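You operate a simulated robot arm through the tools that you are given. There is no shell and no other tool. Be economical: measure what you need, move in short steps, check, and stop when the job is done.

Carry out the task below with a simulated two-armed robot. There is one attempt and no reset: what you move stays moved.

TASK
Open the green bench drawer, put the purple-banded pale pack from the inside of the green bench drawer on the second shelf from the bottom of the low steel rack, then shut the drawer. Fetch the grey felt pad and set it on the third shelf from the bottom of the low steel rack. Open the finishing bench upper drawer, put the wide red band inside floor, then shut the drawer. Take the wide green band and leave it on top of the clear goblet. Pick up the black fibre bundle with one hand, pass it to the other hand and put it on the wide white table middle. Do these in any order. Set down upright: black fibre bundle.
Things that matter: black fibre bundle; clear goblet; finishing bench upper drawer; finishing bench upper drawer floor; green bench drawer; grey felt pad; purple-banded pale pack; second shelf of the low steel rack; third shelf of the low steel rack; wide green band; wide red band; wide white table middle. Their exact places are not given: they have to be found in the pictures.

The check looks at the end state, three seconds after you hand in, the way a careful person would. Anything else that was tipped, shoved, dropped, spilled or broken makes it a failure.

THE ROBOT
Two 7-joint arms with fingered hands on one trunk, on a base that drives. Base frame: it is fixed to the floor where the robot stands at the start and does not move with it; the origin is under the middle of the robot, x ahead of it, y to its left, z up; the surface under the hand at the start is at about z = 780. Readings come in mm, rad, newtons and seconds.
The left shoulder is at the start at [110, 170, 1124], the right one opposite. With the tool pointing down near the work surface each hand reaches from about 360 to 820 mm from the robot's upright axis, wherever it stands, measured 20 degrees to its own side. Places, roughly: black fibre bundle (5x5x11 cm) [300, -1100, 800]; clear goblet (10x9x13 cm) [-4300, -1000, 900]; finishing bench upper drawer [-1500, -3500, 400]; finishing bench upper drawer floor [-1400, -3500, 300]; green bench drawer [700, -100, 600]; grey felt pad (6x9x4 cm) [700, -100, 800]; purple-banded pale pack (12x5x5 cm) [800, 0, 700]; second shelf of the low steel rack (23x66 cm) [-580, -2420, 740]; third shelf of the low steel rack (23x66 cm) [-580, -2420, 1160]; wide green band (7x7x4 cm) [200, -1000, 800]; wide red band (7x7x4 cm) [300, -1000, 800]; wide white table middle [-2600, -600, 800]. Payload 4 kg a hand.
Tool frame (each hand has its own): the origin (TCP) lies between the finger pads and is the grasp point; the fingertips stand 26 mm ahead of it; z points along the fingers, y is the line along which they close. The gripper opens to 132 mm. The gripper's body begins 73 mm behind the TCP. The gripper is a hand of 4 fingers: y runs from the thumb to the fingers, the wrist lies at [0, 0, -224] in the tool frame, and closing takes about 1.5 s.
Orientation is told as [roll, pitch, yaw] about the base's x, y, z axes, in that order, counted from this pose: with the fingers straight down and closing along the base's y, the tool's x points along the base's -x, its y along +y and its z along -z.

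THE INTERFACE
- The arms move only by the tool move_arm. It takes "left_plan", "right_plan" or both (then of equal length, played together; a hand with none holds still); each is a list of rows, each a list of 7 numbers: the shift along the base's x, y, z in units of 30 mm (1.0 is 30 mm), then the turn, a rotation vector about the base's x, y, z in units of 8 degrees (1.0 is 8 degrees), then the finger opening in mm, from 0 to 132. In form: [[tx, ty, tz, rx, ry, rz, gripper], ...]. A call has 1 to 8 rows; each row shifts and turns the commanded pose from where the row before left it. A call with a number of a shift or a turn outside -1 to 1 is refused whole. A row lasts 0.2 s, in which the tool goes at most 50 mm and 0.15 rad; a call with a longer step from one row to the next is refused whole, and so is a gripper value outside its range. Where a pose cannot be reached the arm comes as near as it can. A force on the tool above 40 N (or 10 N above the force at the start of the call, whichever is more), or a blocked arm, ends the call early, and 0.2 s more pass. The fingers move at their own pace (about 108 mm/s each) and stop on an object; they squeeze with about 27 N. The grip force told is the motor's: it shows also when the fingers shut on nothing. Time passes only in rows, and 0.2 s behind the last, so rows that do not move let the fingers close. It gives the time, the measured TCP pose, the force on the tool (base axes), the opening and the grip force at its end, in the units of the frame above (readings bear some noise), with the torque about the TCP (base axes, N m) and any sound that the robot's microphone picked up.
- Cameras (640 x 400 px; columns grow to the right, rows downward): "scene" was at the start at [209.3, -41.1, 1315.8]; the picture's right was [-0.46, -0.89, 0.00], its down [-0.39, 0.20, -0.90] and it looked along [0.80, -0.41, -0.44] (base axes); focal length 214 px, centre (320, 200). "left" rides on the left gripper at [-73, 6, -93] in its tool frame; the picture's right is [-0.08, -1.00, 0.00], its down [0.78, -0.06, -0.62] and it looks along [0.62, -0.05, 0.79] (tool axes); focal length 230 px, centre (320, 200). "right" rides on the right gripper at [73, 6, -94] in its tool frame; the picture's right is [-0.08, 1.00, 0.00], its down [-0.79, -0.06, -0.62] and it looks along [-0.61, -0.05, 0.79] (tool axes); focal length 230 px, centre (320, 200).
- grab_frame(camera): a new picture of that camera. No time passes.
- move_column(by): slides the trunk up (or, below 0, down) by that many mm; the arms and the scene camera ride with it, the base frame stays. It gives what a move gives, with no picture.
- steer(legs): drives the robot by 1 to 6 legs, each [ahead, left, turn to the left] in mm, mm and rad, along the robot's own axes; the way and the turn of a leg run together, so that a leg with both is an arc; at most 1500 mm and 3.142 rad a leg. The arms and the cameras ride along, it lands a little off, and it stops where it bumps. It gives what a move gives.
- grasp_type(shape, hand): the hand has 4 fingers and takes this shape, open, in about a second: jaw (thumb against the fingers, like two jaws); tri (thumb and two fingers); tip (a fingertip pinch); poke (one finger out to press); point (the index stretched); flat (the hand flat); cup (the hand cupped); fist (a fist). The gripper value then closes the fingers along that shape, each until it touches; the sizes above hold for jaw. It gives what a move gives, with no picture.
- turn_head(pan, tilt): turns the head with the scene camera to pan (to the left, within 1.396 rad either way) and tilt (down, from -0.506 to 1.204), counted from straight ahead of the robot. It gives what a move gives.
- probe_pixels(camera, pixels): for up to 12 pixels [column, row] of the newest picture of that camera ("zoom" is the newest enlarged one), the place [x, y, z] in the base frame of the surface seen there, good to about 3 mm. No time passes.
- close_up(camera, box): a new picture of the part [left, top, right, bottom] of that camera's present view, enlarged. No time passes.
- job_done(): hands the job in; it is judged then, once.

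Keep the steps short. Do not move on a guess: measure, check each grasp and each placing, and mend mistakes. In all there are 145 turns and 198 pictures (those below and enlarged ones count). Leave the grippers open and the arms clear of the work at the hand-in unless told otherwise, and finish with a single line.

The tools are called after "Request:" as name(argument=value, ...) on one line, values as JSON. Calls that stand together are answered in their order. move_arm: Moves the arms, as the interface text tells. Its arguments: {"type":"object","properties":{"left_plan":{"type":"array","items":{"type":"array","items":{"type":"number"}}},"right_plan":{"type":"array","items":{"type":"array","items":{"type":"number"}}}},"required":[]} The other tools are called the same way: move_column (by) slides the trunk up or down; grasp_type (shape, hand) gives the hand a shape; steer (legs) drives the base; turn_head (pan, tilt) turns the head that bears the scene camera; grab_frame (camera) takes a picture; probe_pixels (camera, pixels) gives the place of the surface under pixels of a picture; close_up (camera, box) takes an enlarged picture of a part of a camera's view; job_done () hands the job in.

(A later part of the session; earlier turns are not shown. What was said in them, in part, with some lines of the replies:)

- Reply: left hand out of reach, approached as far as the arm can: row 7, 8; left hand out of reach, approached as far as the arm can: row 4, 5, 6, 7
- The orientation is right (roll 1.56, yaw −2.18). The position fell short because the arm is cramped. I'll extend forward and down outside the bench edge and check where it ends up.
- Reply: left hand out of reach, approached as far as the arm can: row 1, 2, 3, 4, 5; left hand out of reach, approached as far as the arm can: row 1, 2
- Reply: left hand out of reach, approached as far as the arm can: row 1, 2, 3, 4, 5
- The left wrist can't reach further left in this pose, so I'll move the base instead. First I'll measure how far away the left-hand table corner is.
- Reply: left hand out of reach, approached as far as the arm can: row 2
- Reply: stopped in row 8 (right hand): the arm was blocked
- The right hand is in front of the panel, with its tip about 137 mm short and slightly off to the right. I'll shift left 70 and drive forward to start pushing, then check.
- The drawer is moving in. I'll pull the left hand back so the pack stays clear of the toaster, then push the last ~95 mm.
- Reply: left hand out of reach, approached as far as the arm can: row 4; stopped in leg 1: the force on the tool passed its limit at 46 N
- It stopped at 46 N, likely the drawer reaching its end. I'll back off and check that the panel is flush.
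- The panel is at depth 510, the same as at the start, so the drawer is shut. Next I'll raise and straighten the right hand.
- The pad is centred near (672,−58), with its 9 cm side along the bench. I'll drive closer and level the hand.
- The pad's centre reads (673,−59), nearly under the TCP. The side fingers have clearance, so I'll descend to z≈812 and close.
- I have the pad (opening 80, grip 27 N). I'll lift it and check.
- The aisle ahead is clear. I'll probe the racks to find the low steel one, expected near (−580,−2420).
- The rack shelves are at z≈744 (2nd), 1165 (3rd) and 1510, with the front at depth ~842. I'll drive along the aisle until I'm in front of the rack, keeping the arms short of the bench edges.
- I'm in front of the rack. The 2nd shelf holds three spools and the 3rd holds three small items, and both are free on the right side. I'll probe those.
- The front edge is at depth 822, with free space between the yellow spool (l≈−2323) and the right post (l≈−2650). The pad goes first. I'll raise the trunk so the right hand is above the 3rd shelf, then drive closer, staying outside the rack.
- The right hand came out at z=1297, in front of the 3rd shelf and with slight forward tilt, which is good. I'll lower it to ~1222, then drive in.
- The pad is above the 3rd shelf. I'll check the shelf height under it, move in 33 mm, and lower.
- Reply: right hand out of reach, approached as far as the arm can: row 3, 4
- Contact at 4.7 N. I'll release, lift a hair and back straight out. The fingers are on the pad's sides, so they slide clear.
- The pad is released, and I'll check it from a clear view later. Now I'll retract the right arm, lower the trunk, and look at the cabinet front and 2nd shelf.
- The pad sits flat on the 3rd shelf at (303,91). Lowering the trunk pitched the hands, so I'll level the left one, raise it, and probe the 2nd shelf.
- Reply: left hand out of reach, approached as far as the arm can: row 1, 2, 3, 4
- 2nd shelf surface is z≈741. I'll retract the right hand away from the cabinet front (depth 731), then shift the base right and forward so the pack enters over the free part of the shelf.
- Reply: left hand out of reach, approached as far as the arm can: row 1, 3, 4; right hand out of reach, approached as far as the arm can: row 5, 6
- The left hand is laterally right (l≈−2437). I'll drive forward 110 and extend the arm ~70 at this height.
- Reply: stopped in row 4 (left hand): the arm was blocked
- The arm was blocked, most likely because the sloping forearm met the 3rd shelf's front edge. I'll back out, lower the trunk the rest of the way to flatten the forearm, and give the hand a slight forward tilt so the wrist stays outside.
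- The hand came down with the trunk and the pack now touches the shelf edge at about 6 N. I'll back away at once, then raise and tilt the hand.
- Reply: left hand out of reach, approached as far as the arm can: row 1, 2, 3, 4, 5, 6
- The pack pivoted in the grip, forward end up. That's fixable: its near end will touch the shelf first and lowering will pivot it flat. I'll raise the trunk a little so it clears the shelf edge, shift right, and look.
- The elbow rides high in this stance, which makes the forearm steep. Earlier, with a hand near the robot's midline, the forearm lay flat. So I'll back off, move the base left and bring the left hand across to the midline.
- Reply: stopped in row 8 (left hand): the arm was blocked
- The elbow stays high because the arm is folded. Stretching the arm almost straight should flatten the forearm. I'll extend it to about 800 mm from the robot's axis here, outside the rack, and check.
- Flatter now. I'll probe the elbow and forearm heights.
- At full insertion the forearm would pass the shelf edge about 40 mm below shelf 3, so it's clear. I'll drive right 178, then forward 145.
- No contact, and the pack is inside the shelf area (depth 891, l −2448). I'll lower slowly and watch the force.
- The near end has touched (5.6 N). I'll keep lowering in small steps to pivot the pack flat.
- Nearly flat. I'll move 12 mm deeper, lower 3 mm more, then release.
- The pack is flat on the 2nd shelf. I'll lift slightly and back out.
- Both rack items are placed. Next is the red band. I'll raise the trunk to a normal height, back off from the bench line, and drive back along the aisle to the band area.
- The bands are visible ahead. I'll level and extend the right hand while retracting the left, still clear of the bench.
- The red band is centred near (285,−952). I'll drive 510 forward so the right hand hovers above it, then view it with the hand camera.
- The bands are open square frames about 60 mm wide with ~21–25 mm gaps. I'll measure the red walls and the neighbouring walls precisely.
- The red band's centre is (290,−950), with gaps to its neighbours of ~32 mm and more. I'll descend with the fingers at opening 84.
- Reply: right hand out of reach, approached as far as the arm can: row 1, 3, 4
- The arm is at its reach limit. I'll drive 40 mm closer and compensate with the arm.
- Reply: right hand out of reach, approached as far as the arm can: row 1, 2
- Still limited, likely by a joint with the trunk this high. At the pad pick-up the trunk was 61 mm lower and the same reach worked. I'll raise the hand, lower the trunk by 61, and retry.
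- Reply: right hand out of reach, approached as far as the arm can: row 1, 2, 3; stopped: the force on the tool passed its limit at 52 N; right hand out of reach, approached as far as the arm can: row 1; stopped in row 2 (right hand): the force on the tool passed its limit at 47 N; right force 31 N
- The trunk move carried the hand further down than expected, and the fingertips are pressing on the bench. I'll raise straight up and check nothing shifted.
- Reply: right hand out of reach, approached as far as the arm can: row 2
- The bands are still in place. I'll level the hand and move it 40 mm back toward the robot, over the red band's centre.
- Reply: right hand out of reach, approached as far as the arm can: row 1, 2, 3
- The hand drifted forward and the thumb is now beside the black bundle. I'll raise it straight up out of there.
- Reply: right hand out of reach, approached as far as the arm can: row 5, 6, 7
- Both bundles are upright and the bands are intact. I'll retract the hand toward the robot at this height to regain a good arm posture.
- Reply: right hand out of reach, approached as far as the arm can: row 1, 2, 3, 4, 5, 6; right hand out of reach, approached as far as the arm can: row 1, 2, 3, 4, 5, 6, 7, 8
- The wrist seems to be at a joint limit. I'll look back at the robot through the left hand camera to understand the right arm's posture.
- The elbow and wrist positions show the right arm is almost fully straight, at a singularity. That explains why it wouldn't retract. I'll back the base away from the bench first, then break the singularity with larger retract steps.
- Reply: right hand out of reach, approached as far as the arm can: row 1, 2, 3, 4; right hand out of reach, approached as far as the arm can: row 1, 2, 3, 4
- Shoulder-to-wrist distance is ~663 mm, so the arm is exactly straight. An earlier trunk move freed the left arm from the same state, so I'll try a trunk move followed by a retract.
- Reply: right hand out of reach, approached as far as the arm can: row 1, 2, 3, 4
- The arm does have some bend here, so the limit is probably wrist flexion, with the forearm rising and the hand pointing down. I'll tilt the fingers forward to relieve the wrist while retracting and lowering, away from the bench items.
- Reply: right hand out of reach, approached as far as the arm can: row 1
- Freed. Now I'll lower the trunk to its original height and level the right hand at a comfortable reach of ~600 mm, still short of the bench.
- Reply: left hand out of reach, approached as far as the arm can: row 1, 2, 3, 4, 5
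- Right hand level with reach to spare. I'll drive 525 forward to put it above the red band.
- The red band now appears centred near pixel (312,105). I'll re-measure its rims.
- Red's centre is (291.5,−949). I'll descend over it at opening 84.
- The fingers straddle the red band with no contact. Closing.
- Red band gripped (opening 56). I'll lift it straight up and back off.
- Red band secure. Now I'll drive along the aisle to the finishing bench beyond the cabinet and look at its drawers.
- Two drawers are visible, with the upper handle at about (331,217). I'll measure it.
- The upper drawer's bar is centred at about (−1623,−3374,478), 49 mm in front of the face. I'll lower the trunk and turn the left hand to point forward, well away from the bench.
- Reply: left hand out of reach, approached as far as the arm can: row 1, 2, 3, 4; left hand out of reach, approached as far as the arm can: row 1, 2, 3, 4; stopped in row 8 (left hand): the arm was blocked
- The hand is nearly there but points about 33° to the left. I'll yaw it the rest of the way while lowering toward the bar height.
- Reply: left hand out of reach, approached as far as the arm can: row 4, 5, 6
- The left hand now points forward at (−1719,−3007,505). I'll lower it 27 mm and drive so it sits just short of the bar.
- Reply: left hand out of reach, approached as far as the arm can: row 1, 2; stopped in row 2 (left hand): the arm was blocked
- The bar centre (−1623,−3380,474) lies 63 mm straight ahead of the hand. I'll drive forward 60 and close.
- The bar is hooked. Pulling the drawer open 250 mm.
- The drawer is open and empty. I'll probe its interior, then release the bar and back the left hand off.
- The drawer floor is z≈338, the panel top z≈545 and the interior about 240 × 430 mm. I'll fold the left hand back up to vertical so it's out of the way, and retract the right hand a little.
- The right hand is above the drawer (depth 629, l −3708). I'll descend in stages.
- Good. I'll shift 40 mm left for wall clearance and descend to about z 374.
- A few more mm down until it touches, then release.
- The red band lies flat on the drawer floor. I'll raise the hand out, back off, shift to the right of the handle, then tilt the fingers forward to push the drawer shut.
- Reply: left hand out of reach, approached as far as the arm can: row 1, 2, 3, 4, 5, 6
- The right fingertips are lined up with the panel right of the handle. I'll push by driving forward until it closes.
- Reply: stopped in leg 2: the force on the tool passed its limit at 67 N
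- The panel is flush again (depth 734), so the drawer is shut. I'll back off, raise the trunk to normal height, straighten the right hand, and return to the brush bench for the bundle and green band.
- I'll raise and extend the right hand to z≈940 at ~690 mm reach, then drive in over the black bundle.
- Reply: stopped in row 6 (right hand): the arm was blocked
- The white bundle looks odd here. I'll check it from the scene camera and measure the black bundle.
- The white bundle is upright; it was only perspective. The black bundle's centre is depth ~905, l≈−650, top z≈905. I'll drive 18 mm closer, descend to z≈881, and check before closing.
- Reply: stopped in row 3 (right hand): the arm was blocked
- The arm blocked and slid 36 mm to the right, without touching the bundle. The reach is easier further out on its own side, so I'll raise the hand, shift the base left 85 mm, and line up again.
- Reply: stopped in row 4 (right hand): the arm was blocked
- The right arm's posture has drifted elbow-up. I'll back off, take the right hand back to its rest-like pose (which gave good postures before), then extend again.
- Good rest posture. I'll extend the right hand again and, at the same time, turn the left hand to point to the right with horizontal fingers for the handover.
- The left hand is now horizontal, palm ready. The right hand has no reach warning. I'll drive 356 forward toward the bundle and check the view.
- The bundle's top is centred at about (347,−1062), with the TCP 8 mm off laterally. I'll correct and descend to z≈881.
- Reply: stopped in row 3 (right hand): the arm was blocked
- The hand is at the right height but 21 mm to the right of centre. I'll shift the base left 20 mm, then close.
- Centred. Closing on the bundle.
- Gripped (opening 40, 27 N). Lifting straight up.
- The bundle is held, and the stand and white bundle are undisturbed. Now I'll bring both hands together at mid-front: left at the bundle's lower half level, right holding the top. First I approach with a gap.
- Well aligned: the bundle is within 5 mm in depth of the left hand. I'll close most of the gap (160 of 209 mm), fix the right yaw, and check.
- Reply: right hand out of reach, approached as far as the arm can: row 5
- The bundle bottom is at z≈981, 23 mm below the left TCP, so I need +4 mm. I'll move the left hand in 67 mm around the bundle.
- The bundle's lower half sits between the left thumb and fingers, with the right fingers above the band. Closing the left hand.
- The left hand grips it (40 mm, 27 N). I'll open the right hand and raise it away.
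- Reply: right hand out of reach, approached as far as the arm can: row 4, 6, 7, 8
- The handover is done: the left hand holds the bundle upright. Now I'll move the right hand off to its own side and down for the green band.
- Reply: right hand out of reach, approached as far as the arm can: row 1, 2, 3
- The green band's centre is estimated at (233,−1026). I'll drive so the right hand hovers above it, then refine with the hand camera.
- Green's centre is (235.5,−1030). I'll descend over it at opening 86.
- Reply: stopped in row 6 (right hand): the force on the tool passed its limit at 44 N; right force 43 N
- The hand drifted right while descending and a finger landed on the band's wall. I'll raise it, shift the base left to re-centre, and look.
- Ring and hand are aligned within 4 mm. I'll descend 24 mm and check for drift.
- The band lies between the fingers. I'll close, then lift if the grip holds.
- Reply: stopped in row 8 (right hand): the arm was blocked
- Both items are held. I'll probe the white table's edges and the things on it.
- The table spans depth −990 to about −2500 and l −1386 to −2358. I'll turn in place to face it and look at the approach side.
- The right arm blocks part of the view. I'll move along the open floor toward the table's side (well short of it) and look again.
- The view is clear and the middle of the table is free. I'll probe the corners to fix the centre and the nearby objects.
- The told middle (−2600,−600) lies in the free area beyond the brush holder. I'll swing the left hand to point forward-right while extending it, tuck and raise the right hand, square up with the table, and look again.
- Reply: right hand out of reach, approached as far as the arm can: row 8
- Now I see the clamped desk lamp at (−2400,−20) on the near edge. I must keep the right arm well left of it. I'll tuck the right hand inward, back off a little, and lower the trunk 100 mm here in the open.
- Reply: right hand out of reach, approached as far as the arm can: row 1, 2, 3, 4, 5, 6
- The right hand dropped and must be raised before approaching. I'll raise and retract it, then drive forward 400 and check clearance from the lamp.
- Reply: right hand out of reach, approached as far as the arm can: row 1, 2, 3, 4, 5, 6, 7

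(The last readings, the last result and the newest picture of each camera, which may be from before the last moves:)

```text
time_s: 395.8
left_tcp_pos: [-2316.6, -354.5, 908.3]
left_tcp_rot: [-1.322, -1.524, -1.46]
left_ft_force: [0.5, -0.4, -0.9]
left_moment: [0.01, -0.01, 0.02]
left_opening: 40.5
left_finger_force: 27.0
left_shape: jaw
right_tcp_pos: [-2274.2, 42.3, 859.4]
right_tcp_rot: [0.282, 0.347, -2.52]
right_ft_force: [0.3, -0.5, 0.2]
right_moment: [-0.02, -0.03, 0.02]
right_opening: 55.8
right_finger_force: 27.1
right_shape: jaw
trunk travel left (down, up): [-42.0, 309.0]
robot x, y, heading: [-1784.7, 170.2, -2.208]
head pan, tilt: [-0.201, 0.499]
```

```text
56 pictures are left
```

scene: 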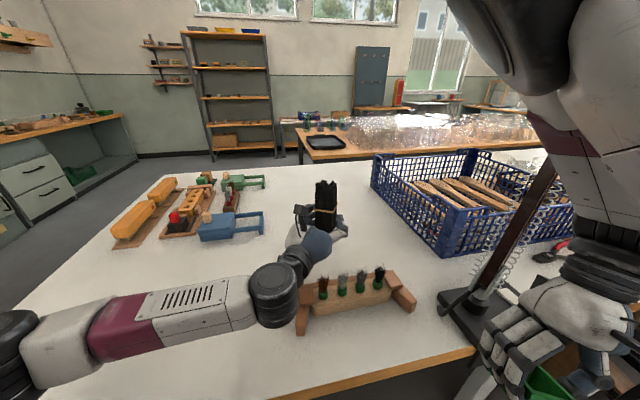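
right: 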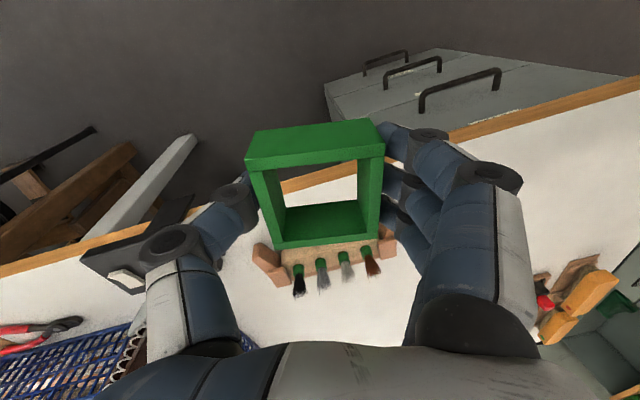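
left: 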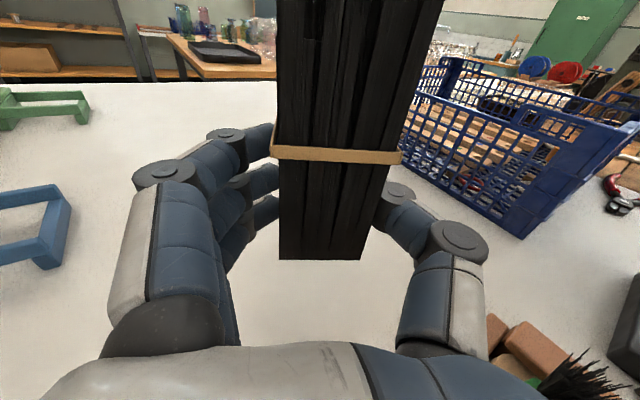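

The right hand is too near the lamp to go further. I'll tilt its fingers forward, which frees the wrist, while raising and pulling it inward away from the lamp, then check.

Request:
move_arm(right_plan=[[0.6, 0, 0.5, -0.77, 0.56, 0, 40], [0.6, 0, 0.5, -0.77, 0.56, 0, 40], [0.6, 0, 0.6, -0.77, 0.56, 0, 40], [0.6, 0, 0.8, -0.77, 0.56, 0, 40], [0.6, 0, 0.8, -0.77, 0.56, 0, 40], [0.6, 0, 0.9, -0.4, 0.3, 0, 40], [0.6, 0, 0.9, 0, 0, 0, 40], [0.6, 0, 0.9, 0, 0, 0, 40]])

Request:
grab_frame(camera="scene")

Request:
probe_pixels(camera="scene", pixels=[[446, 254], [375, 190], [475, 300], [510, 240], [540, 185], [378, 275], [310, 200], [560, 130], [520, 100]])

```text
time_s: 397.6
left_tcp_pos: [-2315.6, -352.4, 910.8]
left_tcp_rot: [-1.352, -1.524, -1.431]
left_ft_force: [-0.5, 1.3, -0.5]
left_moment: [0.04, -0.01, 0.02]
left_opening: 40.3
left_finger_force: 26.9
left_shape: jaw
right_tcp_pos: [-2258.2, 88.8, 1045.3]
right_tcp_rot: [0.544, -0.329, -2.582]
right_ft_force: [-0.1, 0.3, 0.6]
right_moment: [-0.01, 0.0, -0.01]
right_opening: 55.5
right_finger_force: 26.5
right_shape: jaw
right hand out of reach, approached as far as the arm can: row 1, 2, 3, 4, 5, 6, 7, 8
trunk travel left (down, up): [-42.0, 309.0]
robot x, y, heading: [-1784.4, 174.7, -2.204]
head pan, tilt: [-0.201, 0.499]
```

```text
55 pictures are left
```

scene: 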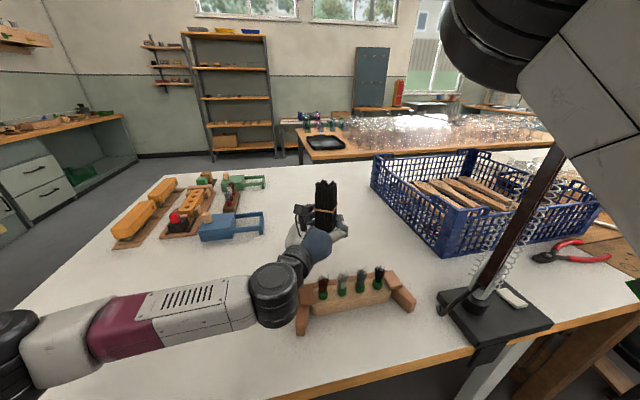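

```text
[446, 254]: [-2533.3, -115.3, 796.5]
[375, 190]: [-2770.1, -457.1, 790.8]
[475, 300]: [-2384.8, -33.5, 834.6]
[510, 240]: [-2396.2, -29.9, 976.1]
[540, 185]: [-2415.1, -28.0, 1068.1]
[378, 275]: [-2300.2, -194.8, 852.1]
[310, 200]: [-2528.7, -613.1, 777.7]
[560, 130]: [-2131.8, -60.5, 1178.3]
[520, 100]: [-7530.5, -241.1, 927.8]
```

The right arm must stay clear of the lamp pole at (−2415,−28). I'll shift the base 95 mm left, then forward 170, and reach the left hand forward-right over the free middle at the current height.

Request:
steer(legs=[[0, 95, 0], [170, 0, 0]])

Request:
move_arm(left_plan=[[-0.92, -0.03, 0, 0, 0, 0, 20], [-0.92, -0.03, 0, 0, 0, 0, 20], [-0.92, -0.03, 0, 0, 0, 0, 20], [-0.92, -0.03, 0, 0, 0, 0, 20], [-0.92, -0.03, 0, 0, 0, 0, 20], [-0.92, -0.03, 0, 0, 0, 0, 20]])

Request:
grab_frame(camera="scene")

Request:
grab_frame(camera="left")

```text
time_s: 400.3
left_tcp_pos: [-2336.3, -546.3, 910.3]
left_tcp_rot: [-1.308, -1.524, -1.472]
left_ft_force: [-0.3, 0.5, -0.2]
left_moment: [0.0, -0.02, -0.02]
left_opening: 40.3
left_finger_force: 26.7
left_shape: jaw
right_tcp_pos: [-2282.9, -102.3, 1044.7]
right_tcp_rot: [0.557, -0.334, -2.587]
right_ft_force: [-0.4, 1.0, 0.0]
right_moment: [-0.01, 0.01, 0.0]
right_opening: 55.7
right_finger_force: 26.9
right_shape: jaw
trunk travel left (down, up): [-42.0, 309.0]
robot x, y, heading: [-1807.5, -17.4, -2.206]
head pan, tilt: [-0.201, 0.499]
stopped in leg 2: the robot was blocked; the commanded pose is now the measured one
```

```text
time_s: 401.7
left_tcp_pos: [-2502.0, -551.9, 908.9]
left_tcp_rot: [-1.298, -1.525, -1.483]
left_ft_force: [0.0, 0.0, -1.2]
left_moment: [-0.03, 0.01, -0.02]
left_opening: 40.1
left_finger_force: 26.5
left_shape: jaw
right_tcp_pos: [-2283.4, -103.2, 1044.3]
right_tcp_rot: [0.555, -0.335, -2.585]
right_ft_force: [-0.5, -0.2, -0.6]
right_moment: [0.0, 0.0, -0.05]
right_opening: 55.6
right_finger_force: 26.8
right_shape: jaw
trunk travel left (down, up): [-42.0, 309.0]
robot x, y, heading: [-1810.9, -18.7, -2.203]
head pan, tilt: [-0.201, 0.499]
```

```text
54 pictures are left
```

scene: 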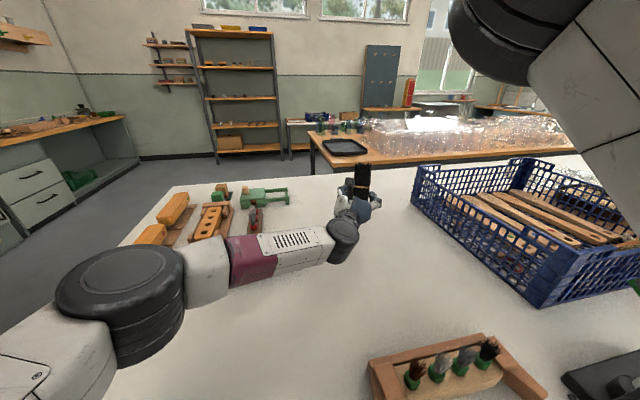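

```text
53 pictures are left
```

left: 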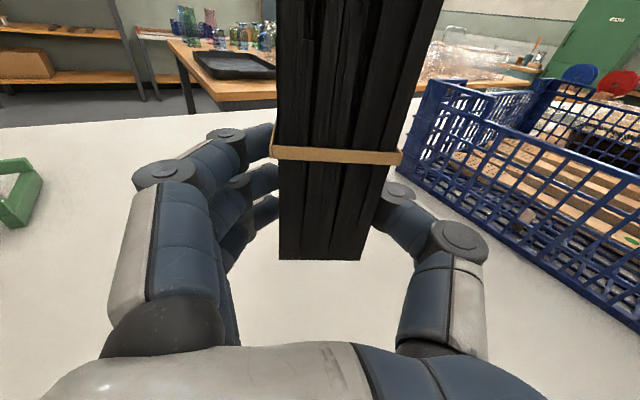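

The left hand is over (−2502,−552), free table in the middle, with the bundle upright. I'll lower it about 98 mm onto the table.

Request:
move_arm(left_plan=[[0, 0, -1, 0, 0, 0, 20], [0, 0, -1, 0, 0, 0, 20], [0, 0, -0.8, 0, 0, 0, 20], [0, 0, -0.25, 0, 0, 0, 20], [0, 0, -0.15, 0, 0, 0, 20]])

Request:
grab_frame(camera="left")

Request:
probe_pixels(camera="left", pixels=[[318, 256], [325, 275], [318, 200], [300, 265]])

```text
time_s: 402.9
left_tcp_pos: [-2502.7, -550.3, 816.3]
left_tcp_rot: [-1.378, -1.527, -1.402]
left_ft_force: [0.1, -1.5, 8.8]
left_moment: [0.35, -0.98, -0.11]
left_opening: 40.4
left_finger_force: 26.9
left_shape: jaw
right_tcp_pos: [-2281.0, -103.9, 1045.1]
right_tcp_rot: [0.557, -0.337, -2.586]
right_ft_force: [-0.4, -0.5, -1.1]
right_moment: [-0.02, 0.0, 0.02]
right_opening: 55.6
right_finger_force: 27.0
right_shape: jaw
trunk travel left (down, up): [-42.0, 309.0]
robot x, y, heading: [-1808.2, -19.6, -2.205]
head pan, tilt: [-0.201, 0.499]
```

```text
52 pictures are left
```

left: 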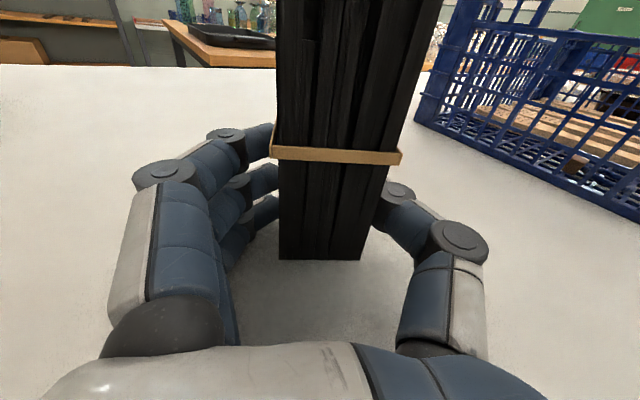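

```text
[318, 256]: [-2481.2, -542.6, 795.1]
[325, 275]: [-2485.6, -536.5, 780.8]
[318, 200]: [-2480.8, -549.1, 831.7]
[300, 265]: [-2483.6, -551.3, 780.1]
```

Contact comes from the heel of the hand (the torque points 110 mm behind the TCP). The bundle's foot is about 8 mm above the table. I'll loosen slightly so it slides down guided between the fingers, then check.

Request:
move_arm(left_plan=[[0, 0, 0, 0, 0, 0, 46], [0, 0, 0, 0, 0, 0, 48], [0, 0, 0, 0, 0, 0, 50], [0, 0, 0, 0, 0, 0, 54], [0, 0, 0, 0, 0, 0, 58]])

Request:
grab_frame(camera="left")

Request:
probe_pixels(camera="left", pixels=[[318, 270], [318, 200], [320, 40], [318, 284]])

```text
time_s: 404.1
left_tcp_pos: [-2501.7, -550.9, 816.9]
left_tcp_rot: [-1.368, -1.526, -1.413]
left_ft_force: [-3.6, -2.7, 11.2]
left_moment: [0.33, -1.01, -0.21]
left_opening: 57.4
left_finger_force: 0.2
left_shape: jaw
right_tcp_pos: [-2281.7, -102.6, 1044.7]
right_tcp_rot: [0.556, -0.338, -2.584]
right_ft_force: [-0.4, -0.1, 0.8]
right_moment: [-0.04, -0.01, 0.04]
right_opening: 55.6
right_finger_force: 27.4
right_shape: jaw
trunk travel left (down, up): [-42.0, 309.0]
robot x, y, heading: [-1809.6, -20.8, -2.208]
head pan, tilt: [-0.201, 0.499]
```

```text
51 pictures are left
```

left: 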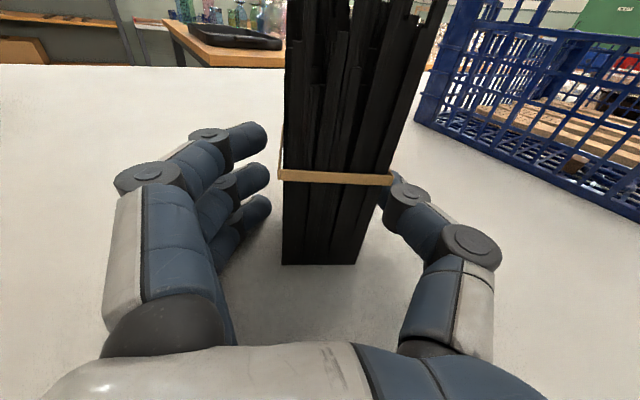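

```text
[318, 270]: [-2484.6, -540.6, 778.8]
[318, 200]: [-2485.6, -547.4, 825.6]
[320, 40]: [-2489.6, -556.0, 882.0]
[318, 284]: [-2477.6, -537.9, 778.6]
```

The bundle stands on the table. I'll open wide and withdraw straight back along the finger direction.

Request:
move_arm(left_plan=[[0, 0, 0, 0, 0, 0, 85], [0, 0, 0.1, 0, 0, 0, 115], [0, 0, 0.1, 0, 0, 0, 115], [0.6, 0.27, 0.1, 0, 0, 0, 115], [0.91, 0.4, 0.1, 0, 0, 0, 115], [0.91, 0.4, 0.2, 0, 0, 0, 115], [0.91, 0.4, 0.5, 0, 0, 0, 115], [0.91, 0.4, 0.8, 0, 0, 0, 115]])

Request:
grab_frame(camera="left")

Request:
grab_frame(camera="scene")

```text
time_s: 405.9
left_tcp_pos: [-2375.6, -494.7, 871.2]
left_tcp_rot: [-1.323, -1.524, -1.457]
left_ft_force: [-0.5, 0.5, 0.5]
left_moment: [-0.02, -0.01, 0.0]
left_opening: 114.9
left_finger_force: 0.1
left_shape: jaw
right_tcp_pos: [-2283.3, -102.9, 1044.0]
right_tcp_rot: [0.556, -0.338, -2.584]
right_ft_force: [0.7, 0.8, 0.7]
right_moment: [0.01, -0.03, 0.0]
right_opening: 55.9
right_finger_force: 27.5
right_shape: jaw
trunk travel left (down, up): [-42.0, 309.0]
robot x, y, heading: [-1809.1, -21.8, -2.207]
head pan, tilt: [-0.201, 0.499]
```

```text
50 pictures are left
```

left: 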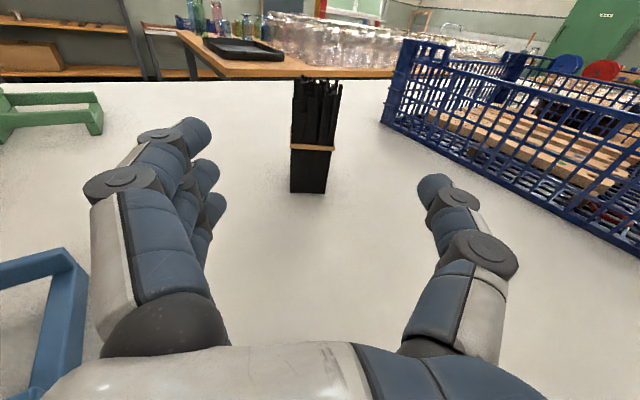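

```text
49 pictures are left
```

scene: 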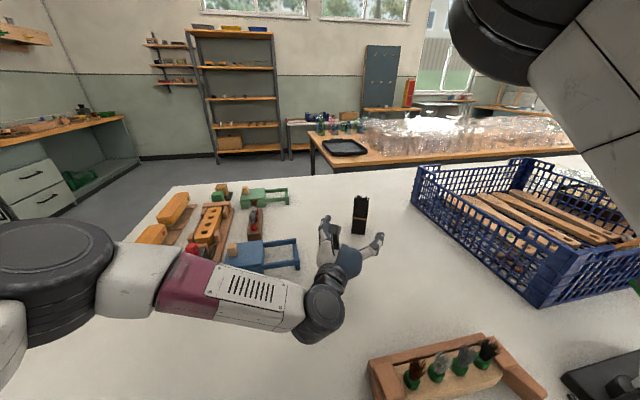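

The bundle is standing upright in the middle, released. Now for the green band on the goblet near (−4300,−1000). I'll back away, drive around the white table through the open aisle, and look toward the glass table.

Request:
steer(legs=[[-400, 0, 0], [0, 1100, 0], [1500, 0, 0], [1500, 0, 0], [200, 0, 0], [0, 0, -1.566]])

Request:
move_column(by=100)

Request:
turn_head(pan=-0.25, tilt=0.35)

Request:
grab_frame(camera="scene")

```text
time_s: 437.0
left_tcp_pos: [-3053.9, -2394.2, 871.9]
left_tcp_rot: [-1.308, -1.523, -3.025]
left_ft_force: [0.2, 0.1, 0.5]
left_moment: [0.0, 0.01, 0.01]
left_opening: 114.9
left_finger_force: 0.1
left_shape: jaw
right_tcp_pos: [-2661.6, -2478.6, 1045.3]
right_tcp_rot: [0.556, -0.337, 2.147]
right_ft_force: [0.3, 0.1, -1.0]
right_moment: [0.02, -0.03, -0.02]
right_opening: 55.5
right_finger_force: 26.7
right_shape: jaw
trunk travel left (down, up): [-42.0, 309.0]
robot x, y, heading: [-2569.7, -2951.7, 2.53]
head pan, tilt: [-0.201, 0.499]
```

```text
time_s: 438.3
left_tcp_pos: [-3054.6, -2393.4, 967.4]
left_tcp_rot: [-1.262, -1.522, -3.071]
left_ft_force: [0.0, 0.5, -0.4]
left_moment: [0.04, -0.02, -0.05]
left_opening: 114.8
left_finger_force: 0.1
left_shape: jaw
right_tcp_pos: [-2625.3, -2492.5, 1169.8]
right_tcp_rot: [0.658, -0.437, 2.068]
right_ft_force: [0.2, -0.3, -0.5]
right_moment: [-0.01, -0.02, 0.01]
right_opening: 55.5
right_finger_force: 26.7
right_shape: jaw
trunk travel left (down, up): [-142.0, 209.0]
robot x, y, heading: [-2571.6, -2950.6, 2.531]
head pan, tilt: [-0.201, 0.499]
```

```text
time_s: 439.0
left_tcp_pos: [-3054.5, -2394.0, 970.6]
left_tcp_rot: [-1.308, -1.525, -3.023]
left_ft_force: [0.2, 0.6, -0.7]
left_moment: [0.0, 0.01, -0.02]
left_opening: 115.0
left_finger_force: 0.1
left_shape: jaw
right_tcp_pos: [-2623.4, -2492.8, 1168.7]
right_tcp_rot: [0.655, -0.432, 2.068]
right_ft_force: [1.0, -0.1, -0.4]
right_moment: [0.0, 0.01, 0.02]
right_opening: 55.6
right_finger_force: 27.2
right_shape: jaw
trunk travel left (down, up): [-142.0, 209.0]
robot x, y, heading: [-2569.2, -2951.6, 2.529]
head pan, tilt: [-0.25, 0.351]
```

```text
48 pictures are left
```

scene: 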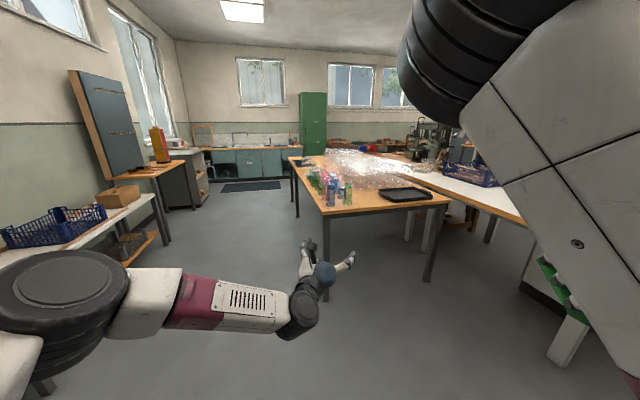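

The glass table is ahead with an open aisle to its left. I'll zoom in to find the goblet.

Request:
close_up(camera="scene", box=[270, 125, 450, 225])

Request:
probe_pixels(camera="zoom", pixels=[[195, 300], [620, 275], [90, 115], [60, 130], [120, 140], [140, 120], [200, 120], [250, 100], [160, 100], [330, 200], [280, 260], [100, 170]])

```text
3.56 times, centred on (360, 175) of scene
```

zoom: 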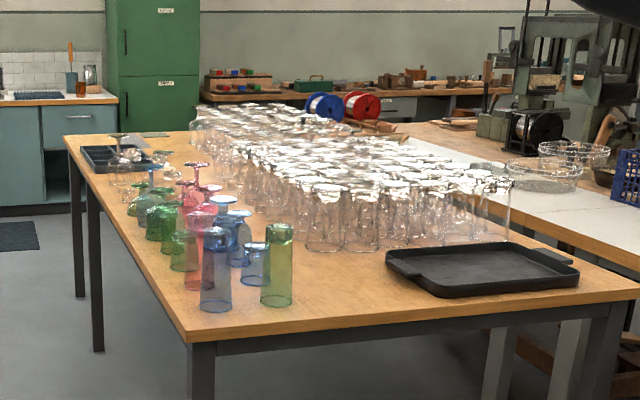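

```text
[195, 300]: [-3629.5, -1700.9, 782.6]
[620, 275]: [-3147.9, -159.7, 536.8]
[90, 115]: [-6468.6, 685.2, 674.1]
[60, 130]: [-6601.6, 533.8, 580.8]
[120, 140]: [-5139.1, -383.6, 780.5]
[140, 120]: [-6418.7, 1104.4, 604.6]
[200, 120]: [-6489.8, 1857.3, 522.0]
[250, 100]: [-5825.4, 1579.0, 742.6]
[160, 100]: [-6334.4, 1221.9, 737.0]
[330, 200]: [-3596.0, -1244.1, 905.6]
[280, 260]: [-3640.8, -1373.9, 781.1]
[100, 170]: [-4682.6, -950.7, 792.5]
```

The goblets stand upside-down along the table's left edge. I'll raise the trunk, bring the right hand back to vertical in front, move the left aside, and drive down the aisle beside the table.

Request:
move_column(by=200)

Request:
move_arm(right_plan=[[-0.72, 0.07, -0.6, 0.054, -0.34, 0.133, 40], [-0.72, 0.07, -0.6, 0.054, -0.34, 0.133, 40], [-0.72, 0.07, -0.6, 0.054, -0.34, 0.133, 40], [-0.72, 0.07, -0.6, 0.054, -0.34, 0.133, 40], [-0.72, 0.07, -0.6, 0.054, -0.34, 0.133, 40], [-0.72, 0.07, -0.6, 0.054, -0.34, 0.133, 40], [-0.72, 0.07, -0.6, 0.054, -0.34, 0.133, 40], [-0.72, 0.07, -0.6, 0.054, -0.34, 0.133, 40]], left_plan=[[-0.02, -0.82, 0, 0, 0, 0, 100], [-0.02, -0.82, 0, 0, 0, 0, 100], [-0.02, -0.82, 0, 0, 0, 0, 100], [-0.02, -0.82, 0, 0, 0, 0, 100], [-0.02, -0.82, 0, 0, 0, 0, 100], [-0.02, -0.82, 0, 0, 0, 0, 100], [-0.02, -0.82, 0, 0, 0, 0, 100], [-0.02, -0.82, 0, 0, 0, 0, 100]])

Request:
move_arm(right_plan=[[-0.72, 0.07, -0.6, 0.054, -0.34, 0.133, 40], [-0.72, 0.07, -0.6, 0.054, -0.34, 0.133, 40], [-0.72, 0.07, -0.6, 0.054, -0.34, 0.133, 40], [-0.72, 0.07, -0.6, 0.054, -0.34, 0.133, 40], [-0.72, 0.07, -0.6, 0.054, -0.34, 0.133, 40], [-0.72, 0.07, -0.6, 0.054, -0.34, 0.133, 40], [-0.72, 0.07, -0.6, 0.054, -0.34, 0.133, 40], [-0.72, 0.07, -0.6, 0.054, -0.34, 0.133, 40]])

Request:
steer(legs=[[0, 60, 0], [1500, 0, 0], [500, 0, 0]])

Request:
turn_head(pan=-0.55, tilt=0.6)

Request:
grab_frame(camera="scene")

```text
time_s: 441.2
left_tcp_pos: [-3053.7, -2393.2, 1171.0]
left_tcp_rot: [-1.304, -1.524, -3.029]
left_ft_force: [-0.3, 1.6, 0.2]
left_moment: [0.0, -0.02, -0.02]
left_opening: 114.9
left_finger_force: 0.1
left_shape: jaw
right_tcp_pos: [-2568.3, -2532.0, 1413.8]
right_tcp_rot: [0.771, -0.623, 2.009]
right_ft_force: [-0.3, 0.8, -0.4]
right_moment: [-0.03, 0.02, -0.01]
right_opening: 55.8
right_finger_force: 26.8
right_shape: jaw
trunk travel left (down, up): [-342.0, 9.0]
robot x, y, heading: [-2572.0, -2952.9, 2.526]
head pan, tilt: [-0.25, 0.351]
```

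```text
time_s: 443.0
left_tcp_pos: [-3061.8, -2591.3, 1170.8]
left_tcp_rot: [-1.325, -1.523, -3.009]
left_ft_force: [0.0, 0.6, -0.6]
left_moment: [0.04, 0.01, -0.01]
left_opening: 100.5
left_finger_force: 0.0
left_shape: jaw
right_tcp_pos: [-2609.6, -2467.5, 1292.8]
right_tcp_rot: [0.371, -0.469, 2.351]
right_ft_force: [0.0, 0.2, -0.3]
right_moment: [0.01, -0.04, -0.04]
right_opening: 55.3
right_finger_force: 27.2
right_shape: jaw
right hand out of reach, approached as far as the arm can: row 1, 2, 3, 4, 5, 6, 7, 8
trunk travel left (down, up): [-342.0, 9.0]
robot x, y, heading: [-2571.3, -2953.9, 2.524]
head pan, tilt: [-0.25, 0.351]
```

```text
time_s: 445.0
left_tcp_pos: [-3060.7, -2589.8, 1171.5]
left_tcp_rot: [-1.309, -1.526, -3.021]
left_ft_force: [1.9, 0.6, -0.2]
left_moment: [0.03, 0.01, -0.02]
left_opening: 100.4
left_finger_force: 0.0
left_shape: jaw
right_tcp_pos: [-2678.5, -2338.8, 1197.8]
right_tcp_rot: [0.043, -0.185, 2.591]
right_ft_force: [0.1, 0.4, 0.0]
right_moment: [0.0, -0.01, -0.01]
right_opening: 55.4
right_finger_force: 27.0
right_shape: jaw
right hand out of reach, approached as far as the arm can: row 1, 2, 3, 4, 5, 6, 7, 8
trunk travel left (down, up): [-342.0, 9.0]
robot x, y, heading: [-2568.3, -2953.0, 2.525]
head pan, tilt: [-0.25, 0.351]
stopped in row 8 (right hand): the arm was blocked; the commanded pose is now the measured one
```

```text
time_s: 455.7
left_tcp_pos: [-4711.6, -1480.3, 1170.7]
left_tcp_rot: [-1.303, -1.523, -3.04]
left_ft_force: [-0.1, -0.1, 0.3]
left_moment: [0.0, 0.0, -0.02]
left_opening: 100.2
left_finger_force: 0.0
left_shape: jaw
right_tcp_pos: [-4327.7, -1233.5, 1199.4]
right_tcp_rot: [0.043, -0.182, 2.581]
right_ft_force: [0.2, -0.2, 0.4]
right_moment: [0.02, 0.0, -0.01]
right_opening: 55.4
right_finger_force: 26.8
right_shape: jaw
trunk travel left (down, up): [-342.0, 9.0]
robot x, y, heading: [-4222.6, -1844.6, 2.521]
head pan, tilt: [-0.25, 0.351]
```

```text
time_s: 456.5
left_tcp_pos: [-4711.9, -1481.2, 1170.6]
left_tcp_rot: [-1.31, -1.523, -3.033]
left_ft_force: [-0.2, -0.4, 0.5]
left_moment: [-0.02, 0.0, 0.02]
left_opening: 100.3
left_finger_force: 0.0
left_shape: jaw
right_tcp_pos: [-4326.8, -1232.2, 1197.9]
right_tcp_rot: [0.041, -0.183, 2.58]
right_ft_force: [-0.6, 0.7, 1.0]
right_moment: [-0.04, 0.0, 0.0]
right_opening: 55.5
right_finger_force: 27.0
right_shape: jaw
trunk travel left (down, up): [-342.0, 9.0]
robot x, y, heading: [-4227.3, -1844.7, 2.517]
head pan, tilt: [-0.55, 0.6]
```

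```text
46 pictures are left
```

scene: 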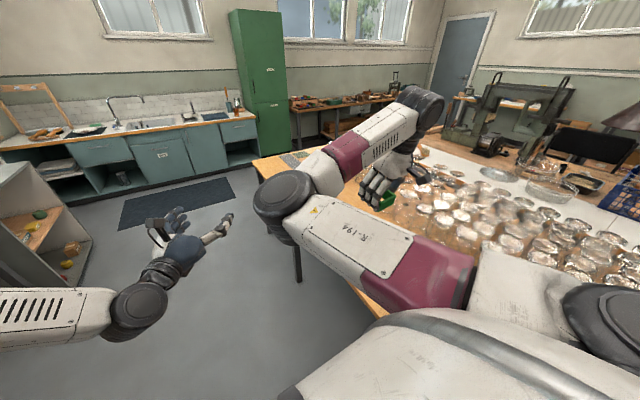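

The right hand is now almost vertical and about 230 mm from the goblet's spot. I'll look with the right hand camera.

Request:
grab_frame(camera="right")

Request:
grab_frame(camera="left")

Request:
turn_head(pan=-1.0, tilt=0.75)

Request:
grab_frame(camera="scene")

```text
45 pictures are left
```

right: 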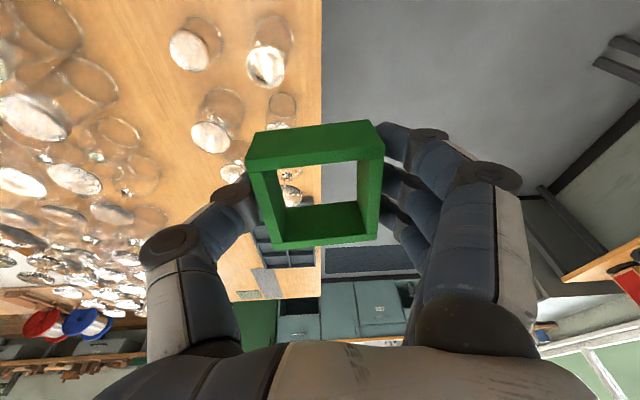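

```text
44 pictures are left
```

left: 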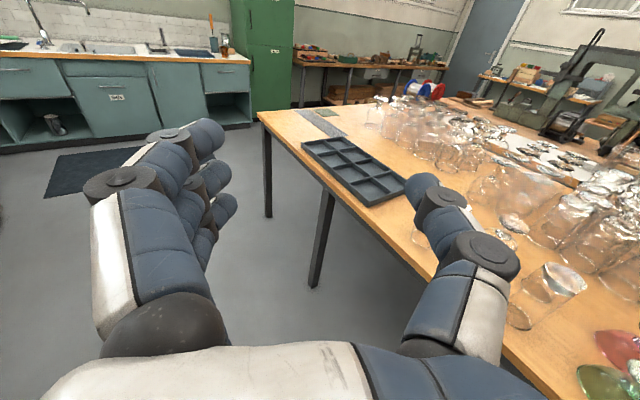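

```text
time_s: 457.4
left_tcp_pos: [-4712.5, -1480.1, 1170.2]
left_tcp_rot: [-1.309, -1.522, -3.034]
left_ft_force: [0.4, -0.4, -0.1]
left_moment: [-0.02, 0.0, 0.01]
left_opening: 100.5
left_finger_force: 0.1
left_shape: jaw
right_tcp_pos: [-4328.0, -1232.2, 1198.3]
right_tcp_rot: [0.044, -0.182, 2.579]
right_ft_force: [0.2, -0.5, -0.6]
right_moment: [-0.04, 0.0, 0.01]
right_opening: 55.4
right_finger_force: 26.8
right_shape: jaw
trunk travel left (down, up): [-342.0, 9.0]
robot x, y, heading: [-4225.5, -1845.1, 2.52]
head pan, tilt: [-1.0, 0.75]
```

```text
43 pictures are left
```

scene: 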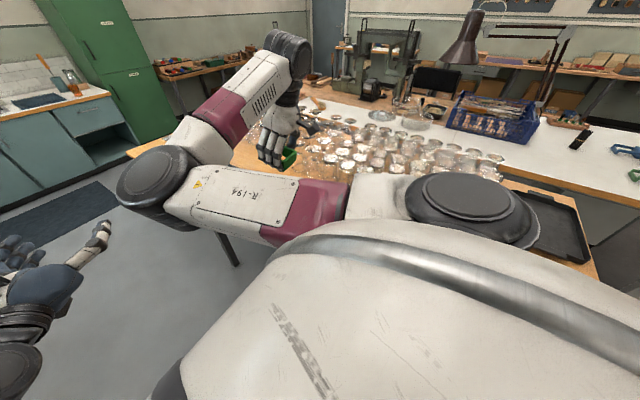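

I see a few separate clear glasses with bright round tops. I'll probe each top to find the one near (−4300,−1000).

Request:
probe_pixels(camera="right", pixels=[[190, 50], [266, 66], [210, 136], [280, 115], [290, 172], [291, 195], [195, 30], [270, 35], [218, 105], [232, 172], [72, 180], [35, 118]])

Request:
close_up(camera="right", box=[130, 0, 350, 230])

```text
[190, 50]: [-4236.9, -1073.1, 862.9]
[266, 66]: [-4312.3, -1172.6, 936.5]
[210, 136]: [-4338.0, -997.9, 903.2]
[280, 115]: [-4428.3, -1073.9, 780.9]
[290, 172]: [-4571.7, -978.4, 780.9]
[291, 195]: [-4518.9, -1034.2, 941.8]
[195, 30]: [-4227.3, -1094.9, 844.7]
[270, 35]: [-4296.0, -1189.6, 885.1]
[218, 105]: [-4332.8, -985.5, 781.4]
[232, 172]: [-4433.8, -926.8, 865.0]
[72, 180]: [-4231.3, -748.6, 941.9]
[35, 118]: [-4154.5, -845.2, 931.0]
```

```text
1.74 times, centred on (240, 115) of right
```

zoom: 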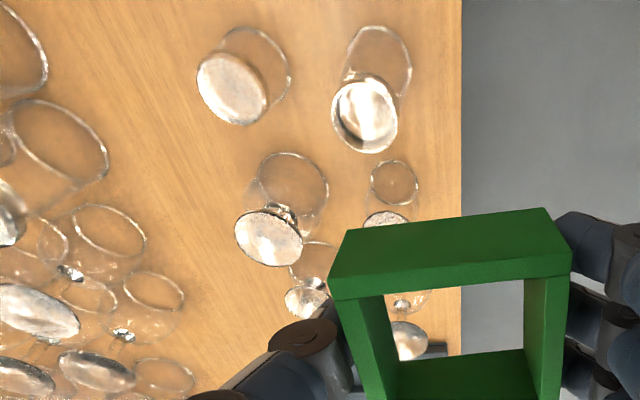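

The goblet is the one with its foot up at (−4338,−998), top z≈903 (height ~122 mm, stem visible). I'll shift the base 130 right and 144 forward, then move the right hand over it, levelling while lowering to z≈1010.

Request:
steer(legs=[[0, -130, 0], [144, 0, 0]])

Request:
move_arm(right_plan=[[0.35, 0.49, -0.8, -0.19, -0.27, 0, 40], [0.35, 0.49, -0.8, -0.19, -0.27, 0, 40], [0.35, 0.49, -0.8, -0.19, -0.27, -0.1, 40], [0, 0, -1, -0.19, -0.27, -0.1, 40], [0, 0, -1, 0, 0, -0.1, 40], [0, 0, -1, 0, 0, -0.1, 40], [0, 0, -0.8, 0, 0, 0, 40]])

Request:
grab_frame(camera="right")

Request:
grab_frame(camera="scene")

```text
time_s: 460.1
left_tcp_pos: [-4753.5, -1290.2, 1170.8]
left_tcp_rot: [-1.294, -1.525, -3.052]
left_ft_force: [-0.3, 0.0, 0.5]
left_moment: [0.03, 0.01, -0.01]
left_opening: 100.5
left_finger_force: 0.2
left_shape: jaw
right_tcp_pos: [-4369.0, -1042.7, 1197.6]
right_tcp_rot: [0.042, -0.182, 2.58]
right_ft_force: [0.4, 0.6, -0.3]
right_moment: [0.01, -0.01, 0.0]
right_opening: 55.4
right_finger_force: 27.0
right_shape: jaw
trunk travel left (down, up): [-342.0, 9.0]
robot x, y, heading: [-4264.2, -1658.3, 2.52]
head pan, tilt: [-1.0, 0.75]
```

```text
time_s: 461.7
left_tcp_pos: [-4752.1, -1291.0, 1171.2]
left_tcp_rot: [-1.304, -1.525, -3.042]
left_ft_force: [-0.2, -0.5, 0.8]
left_moment: [-0.02, -0.03, -0.03]
left_opening: 100.6
left_finger_force: 0.0
left_shape: jaw
right_tcp_pos: [-4334.9, -998.5, 1010.0]
right_tcp_rot: [0.049, 0.001, 2.52]
right_ft_force: [0.5, 0.7, -0.1]
right_moment: [0.01, 0.02, 0.01]
right_opening: 55.6
right_finger_force: 26.8
right_shape: jaw
trunk travel left (down, up): [-342.0, 9.0]
robot x, y, heading: [-4265.9, -1657.1, 2.517]
head pan, tilt: [-1.0, 0.75]
```

```text
41 pictures are left
```

right: 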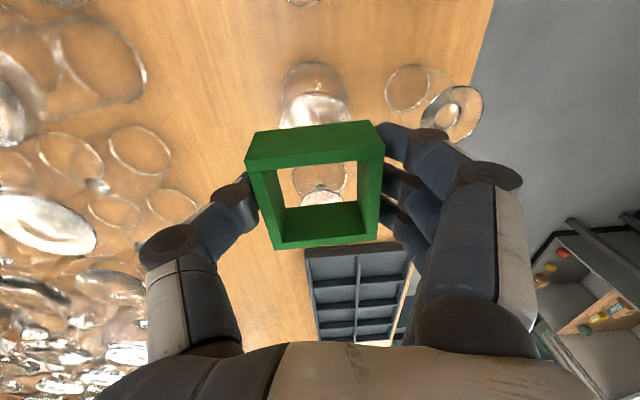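

```text
40 pictures are left
```

scene: 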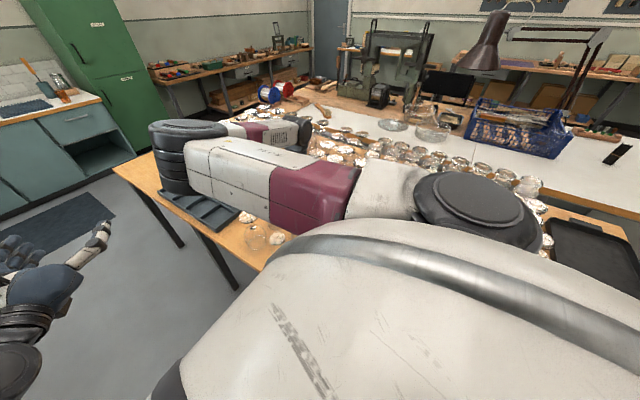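

The hand is vertical right over the spot. I'll probe the foot disc to confirm its centre before lowering.

Request:
close_up(camera="right", box=[240, 40, 420, 220])

Request:
probe_pixels(camera="right", pixels=[[318, 98], [318, 110], [318, 120], [285, 112], [300, 112], [335, 112], [347, 112], [320, 180], [322, 198]])

```text
2.22 times, centred on (330, 130) of right
```

zoom: 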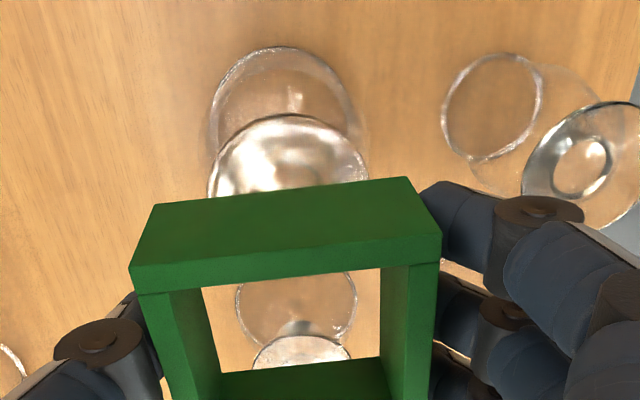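

```text
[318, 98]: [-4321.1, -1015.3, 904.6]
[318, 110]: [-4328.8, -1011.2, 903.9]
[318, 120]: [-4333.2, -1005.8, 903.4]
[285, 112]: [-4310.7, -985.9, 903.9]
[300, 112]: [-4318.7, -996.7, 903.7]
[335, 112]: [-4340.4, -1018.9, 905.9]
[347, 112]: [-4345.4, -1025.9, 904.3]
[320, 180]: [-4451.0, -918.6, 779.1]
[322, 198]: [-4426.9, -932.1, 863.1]
```

The foot disc's centre is (−4341,−997.5), z≈904. I'll shift 6 mm and lower to z≈944, with the band's bottom 9 mm above the foot. I also check the neighbouring glass to the side.

Request:
probe_pixels(camera="right", pixels=[[440, 100], [447, 112], [430, 118], [470, 105], [415, 125]])

Request:
move_arm(right_plan=[[-0.2, 0.03, -0.6, -0.1, 0.07, 0, 40], [0, 0, -0.6, -0.1, 0.07, 0, 40], [0, 0, -0.6, 0, 0, 0, 40], [0, 0, -0.4, 0, 0, 0, 40]])

Request:
grab_frame(camera="right")

```text
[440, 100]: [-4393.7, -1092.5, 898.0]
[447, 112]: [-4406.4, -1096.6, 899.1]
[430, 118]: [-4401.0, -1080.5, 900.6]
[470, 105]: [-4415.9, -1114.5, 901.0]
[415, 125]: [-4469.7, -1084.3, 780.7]
```

```text
time_s: 462.7
left_tcp_pos: [-4751.7, -1291.1, 1169.7]
left_tcp_rot: [-1.305, -1.524, -3.039]
left_ft_force: [0.9, -0.3, 0.3]
left_moment: [-0.01, 0.0, -0.01]
left_opening: 100.5
left_finger_force: 0.0
left_shape: jaw
right_tcp_pos: [-4342.2, -998.4, 946.9]
right_tcp_rot: [0.086, 0.002, 2.521]
right_ft_force: [0.2, -1.2, 0.6]
right_moment: [0.03, -0.01, -0.01]
right_opening: 55.2
right_finger_force: 26.8
right_shape: jaw
trunk travel left (down, up): [-342.0, 9.0]
robot x, y, heading: [-4263.8, -1656.6, 2.515]
head pan, tilt: [-1.0, 0.75]
```

```text
38 pictures are left
```

right: 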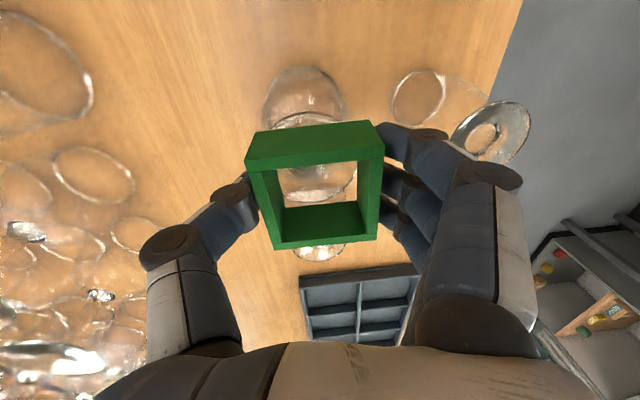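

I'll correct the small roll (5°), shift 4 mm, and lower the last ~11 mm gently.

Request:
move_arm(right_plan=[[0.08, 0.11, 0, 0.25, -0.18, 0, 40], [0, 0, -0.15, 0.25, -0.18, 0, 40], [0, 0, -0.15, 0, 0, 0, 40], [0, 0, -0.1, 0, 0, 0, 40]])

Request:
grab_frame(camera="right")

```text
time_s: 463.7
left_tcp_pos: [-4752.0, -1291.0, 1171.6]
left_tcp_rot: [-1.325, -1.521, -3.018]
left_ft_force: [1.4, 0.6, 0.3]
left_moment: [0.01, 0.0, -0.04]
left_opening: 100.6
left_finger_force: 0.1
left_shape: jaw
right_tcp_pos: [-4339.2, -995.3, 934.4]
right_tcp_rot: [-0.002, 0.002, 2.524]
right_ft_force: [0.1, 1.4, 7.4]
right_moment: [-0.09, 0.18, -0.01]
right_opening: 55.2
right_finger_force: 27.2
right_shape: jaw
trunk travel left (down, up): [-342.0, 9.0]
robot x, y, heading: [-4267.8, -1656.2, 2.52]
head pan, tilt: [-1.0, 0.75]
```

```text
37 pictures are left
5 turns are left
```

right: 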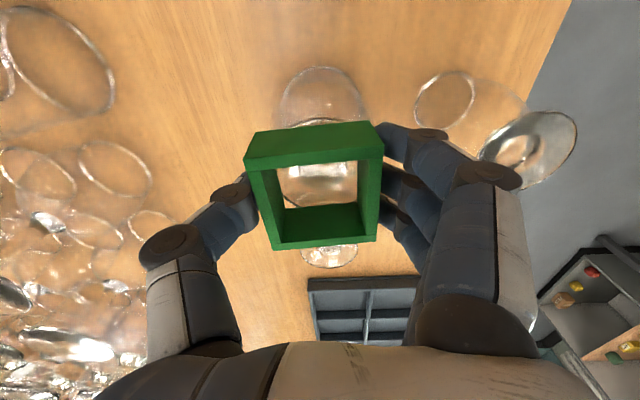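

The band is level and resting on the foot (7.4 N). I'll open just enough and lift straight up.

Request:
move_arm(right_plan=[[0, 0, 0.03, 0, 0, 0, 64], [0, 0, 0, 0, 0, 0, 76], [0, 0, 0, 0, 0, 0, 78], [0, 0, 0.4, 0, 0, 0, 78], [0, 0, 0.8, 0, 0, 0, 78], [0, 0, 1, 0, 0, 0, 78], [0, 0, 1, 0, 0, 0, 78], [0, 0, 1, 0, 0, 0, 78]])

Request:
grab_frame(camera="right")

```text
time_s: 465.5
left_tcp_pos: [-4751.6, -1290.9, 1170.9]
left_tcp_rot: [-1.318, -1.522, -3.025]
left_ft_force: [0.9, -0.3, 0.1]
left_moment: [-0.03, 0.04, 0.03]
left_opening: 100.6
left_finger_force: 0.0
left_shape: jaw
right_tcp_pos: [-4340.2, -994.9, 1062.9]
right_tcp_rot: [-0.001, 0.002, 2.522]
right_ft_force: [0.2, -0.9, 0.0]
right_moment: [0.02, -0.01, -0.01]
right_opening: 77.5
right_finger_force: 0.0
right_shape: jaw
trunk travel left (down, up): [-342.0, 9.0]
robot x, y, heading: [-4267.5, -1657.1, 2.516]
head pan, tilt: [-1.0, 0.75]
```

```text
36 pictures are left
4 turns are left
```

right: 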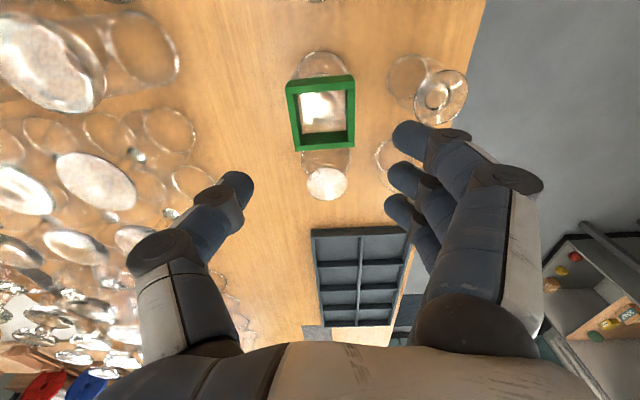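

The green band sits squarely on the goblet's foot. I'll raise the hand a little more, open it, and strafe away from the table.

Request:
move_arm(right_plan=[[0, 0, 0.8, 0, 0, 0, 78], [0, 0, 0.8, 0, 0, 0, 78], [0, 0, 0, 0, 0, 0, 100]])

Request:
steer(legs=[[0, 200, 0]])

Request:
grab_frame(camera="right")

```text
time_s: 466.3
left_tcp_pos: [-4753.3, -1289.9, 1171.4]
left_tcp_rot: [-1.307, -1.523, -3.037]
left_ft_force: [0.3, -0.3, 0.0]
left_moment: [0.0, 0.01, -0.02]
left_opening: 100.4
left_finger_force: 0.1
left_shape: jaw
right_tcp_pos: [-4340.2, -993.3, 1109.3]
right_tcp_rot: [0.0, 0.004, 2.522]
right_ft_force: [-0.6, 0.2, 0.0]
right_moment: [-0.02, -0.01, 0.0]
right_opening: 99.6
right_finger_force: 0.1
right_shape: jaw
trunk travel left (down, up): [-342.0, 9.0]
robot x, y, heading: [-4265.6, -1655.6, 2.522]
head pan, tilt: [-1.0, 0.75]
```

```text
time_s: 468.7
left_tcp_pos: [-4866.4, -1449.6, 1171.0]
left_tcp_rot: [-1.309, -1.525, -3.032]
left_ft_force: [-0.2, -0.3, 0.3]
left_moment: [0.02, -0.02, 0.0]
left_opening: 100.2
left_finger_force: 0.1
left_shape: jaw
right_tcp_pos: [-4455.7, -1151.9, 1110.4]
right_tcp_rot: [-0.001, 0.003, 2.521]
right_ft_force: [-0.6, -0.1, 0.6]
right_moment: [-0.01, -0.02, -0.02]
right_opening: 99.6
right_finger_force: 0.0
right_shape: jaw
trunk travel left (down, up): [-342.0, 9.0]
robot x, y, heading: [-4377.6, -1817.0, 2.519]
head pan, tilt: [-1.0, 0.75]
```

```text
35 pictures are left
3 turns are left
```

right: 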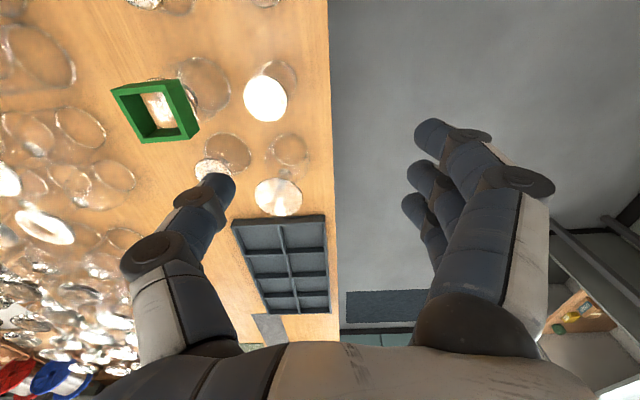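

The band rests stably on the goblet, both grippers are open, and the arms are clear of the table. Handing in.

Request:
job_done()

```text
The job is handed in.
```

All five tasks are done and handed in; the one soft spot is the black bundle, which stands upright in the free middle of the white table but about 100 mm short of the rough position you gave.
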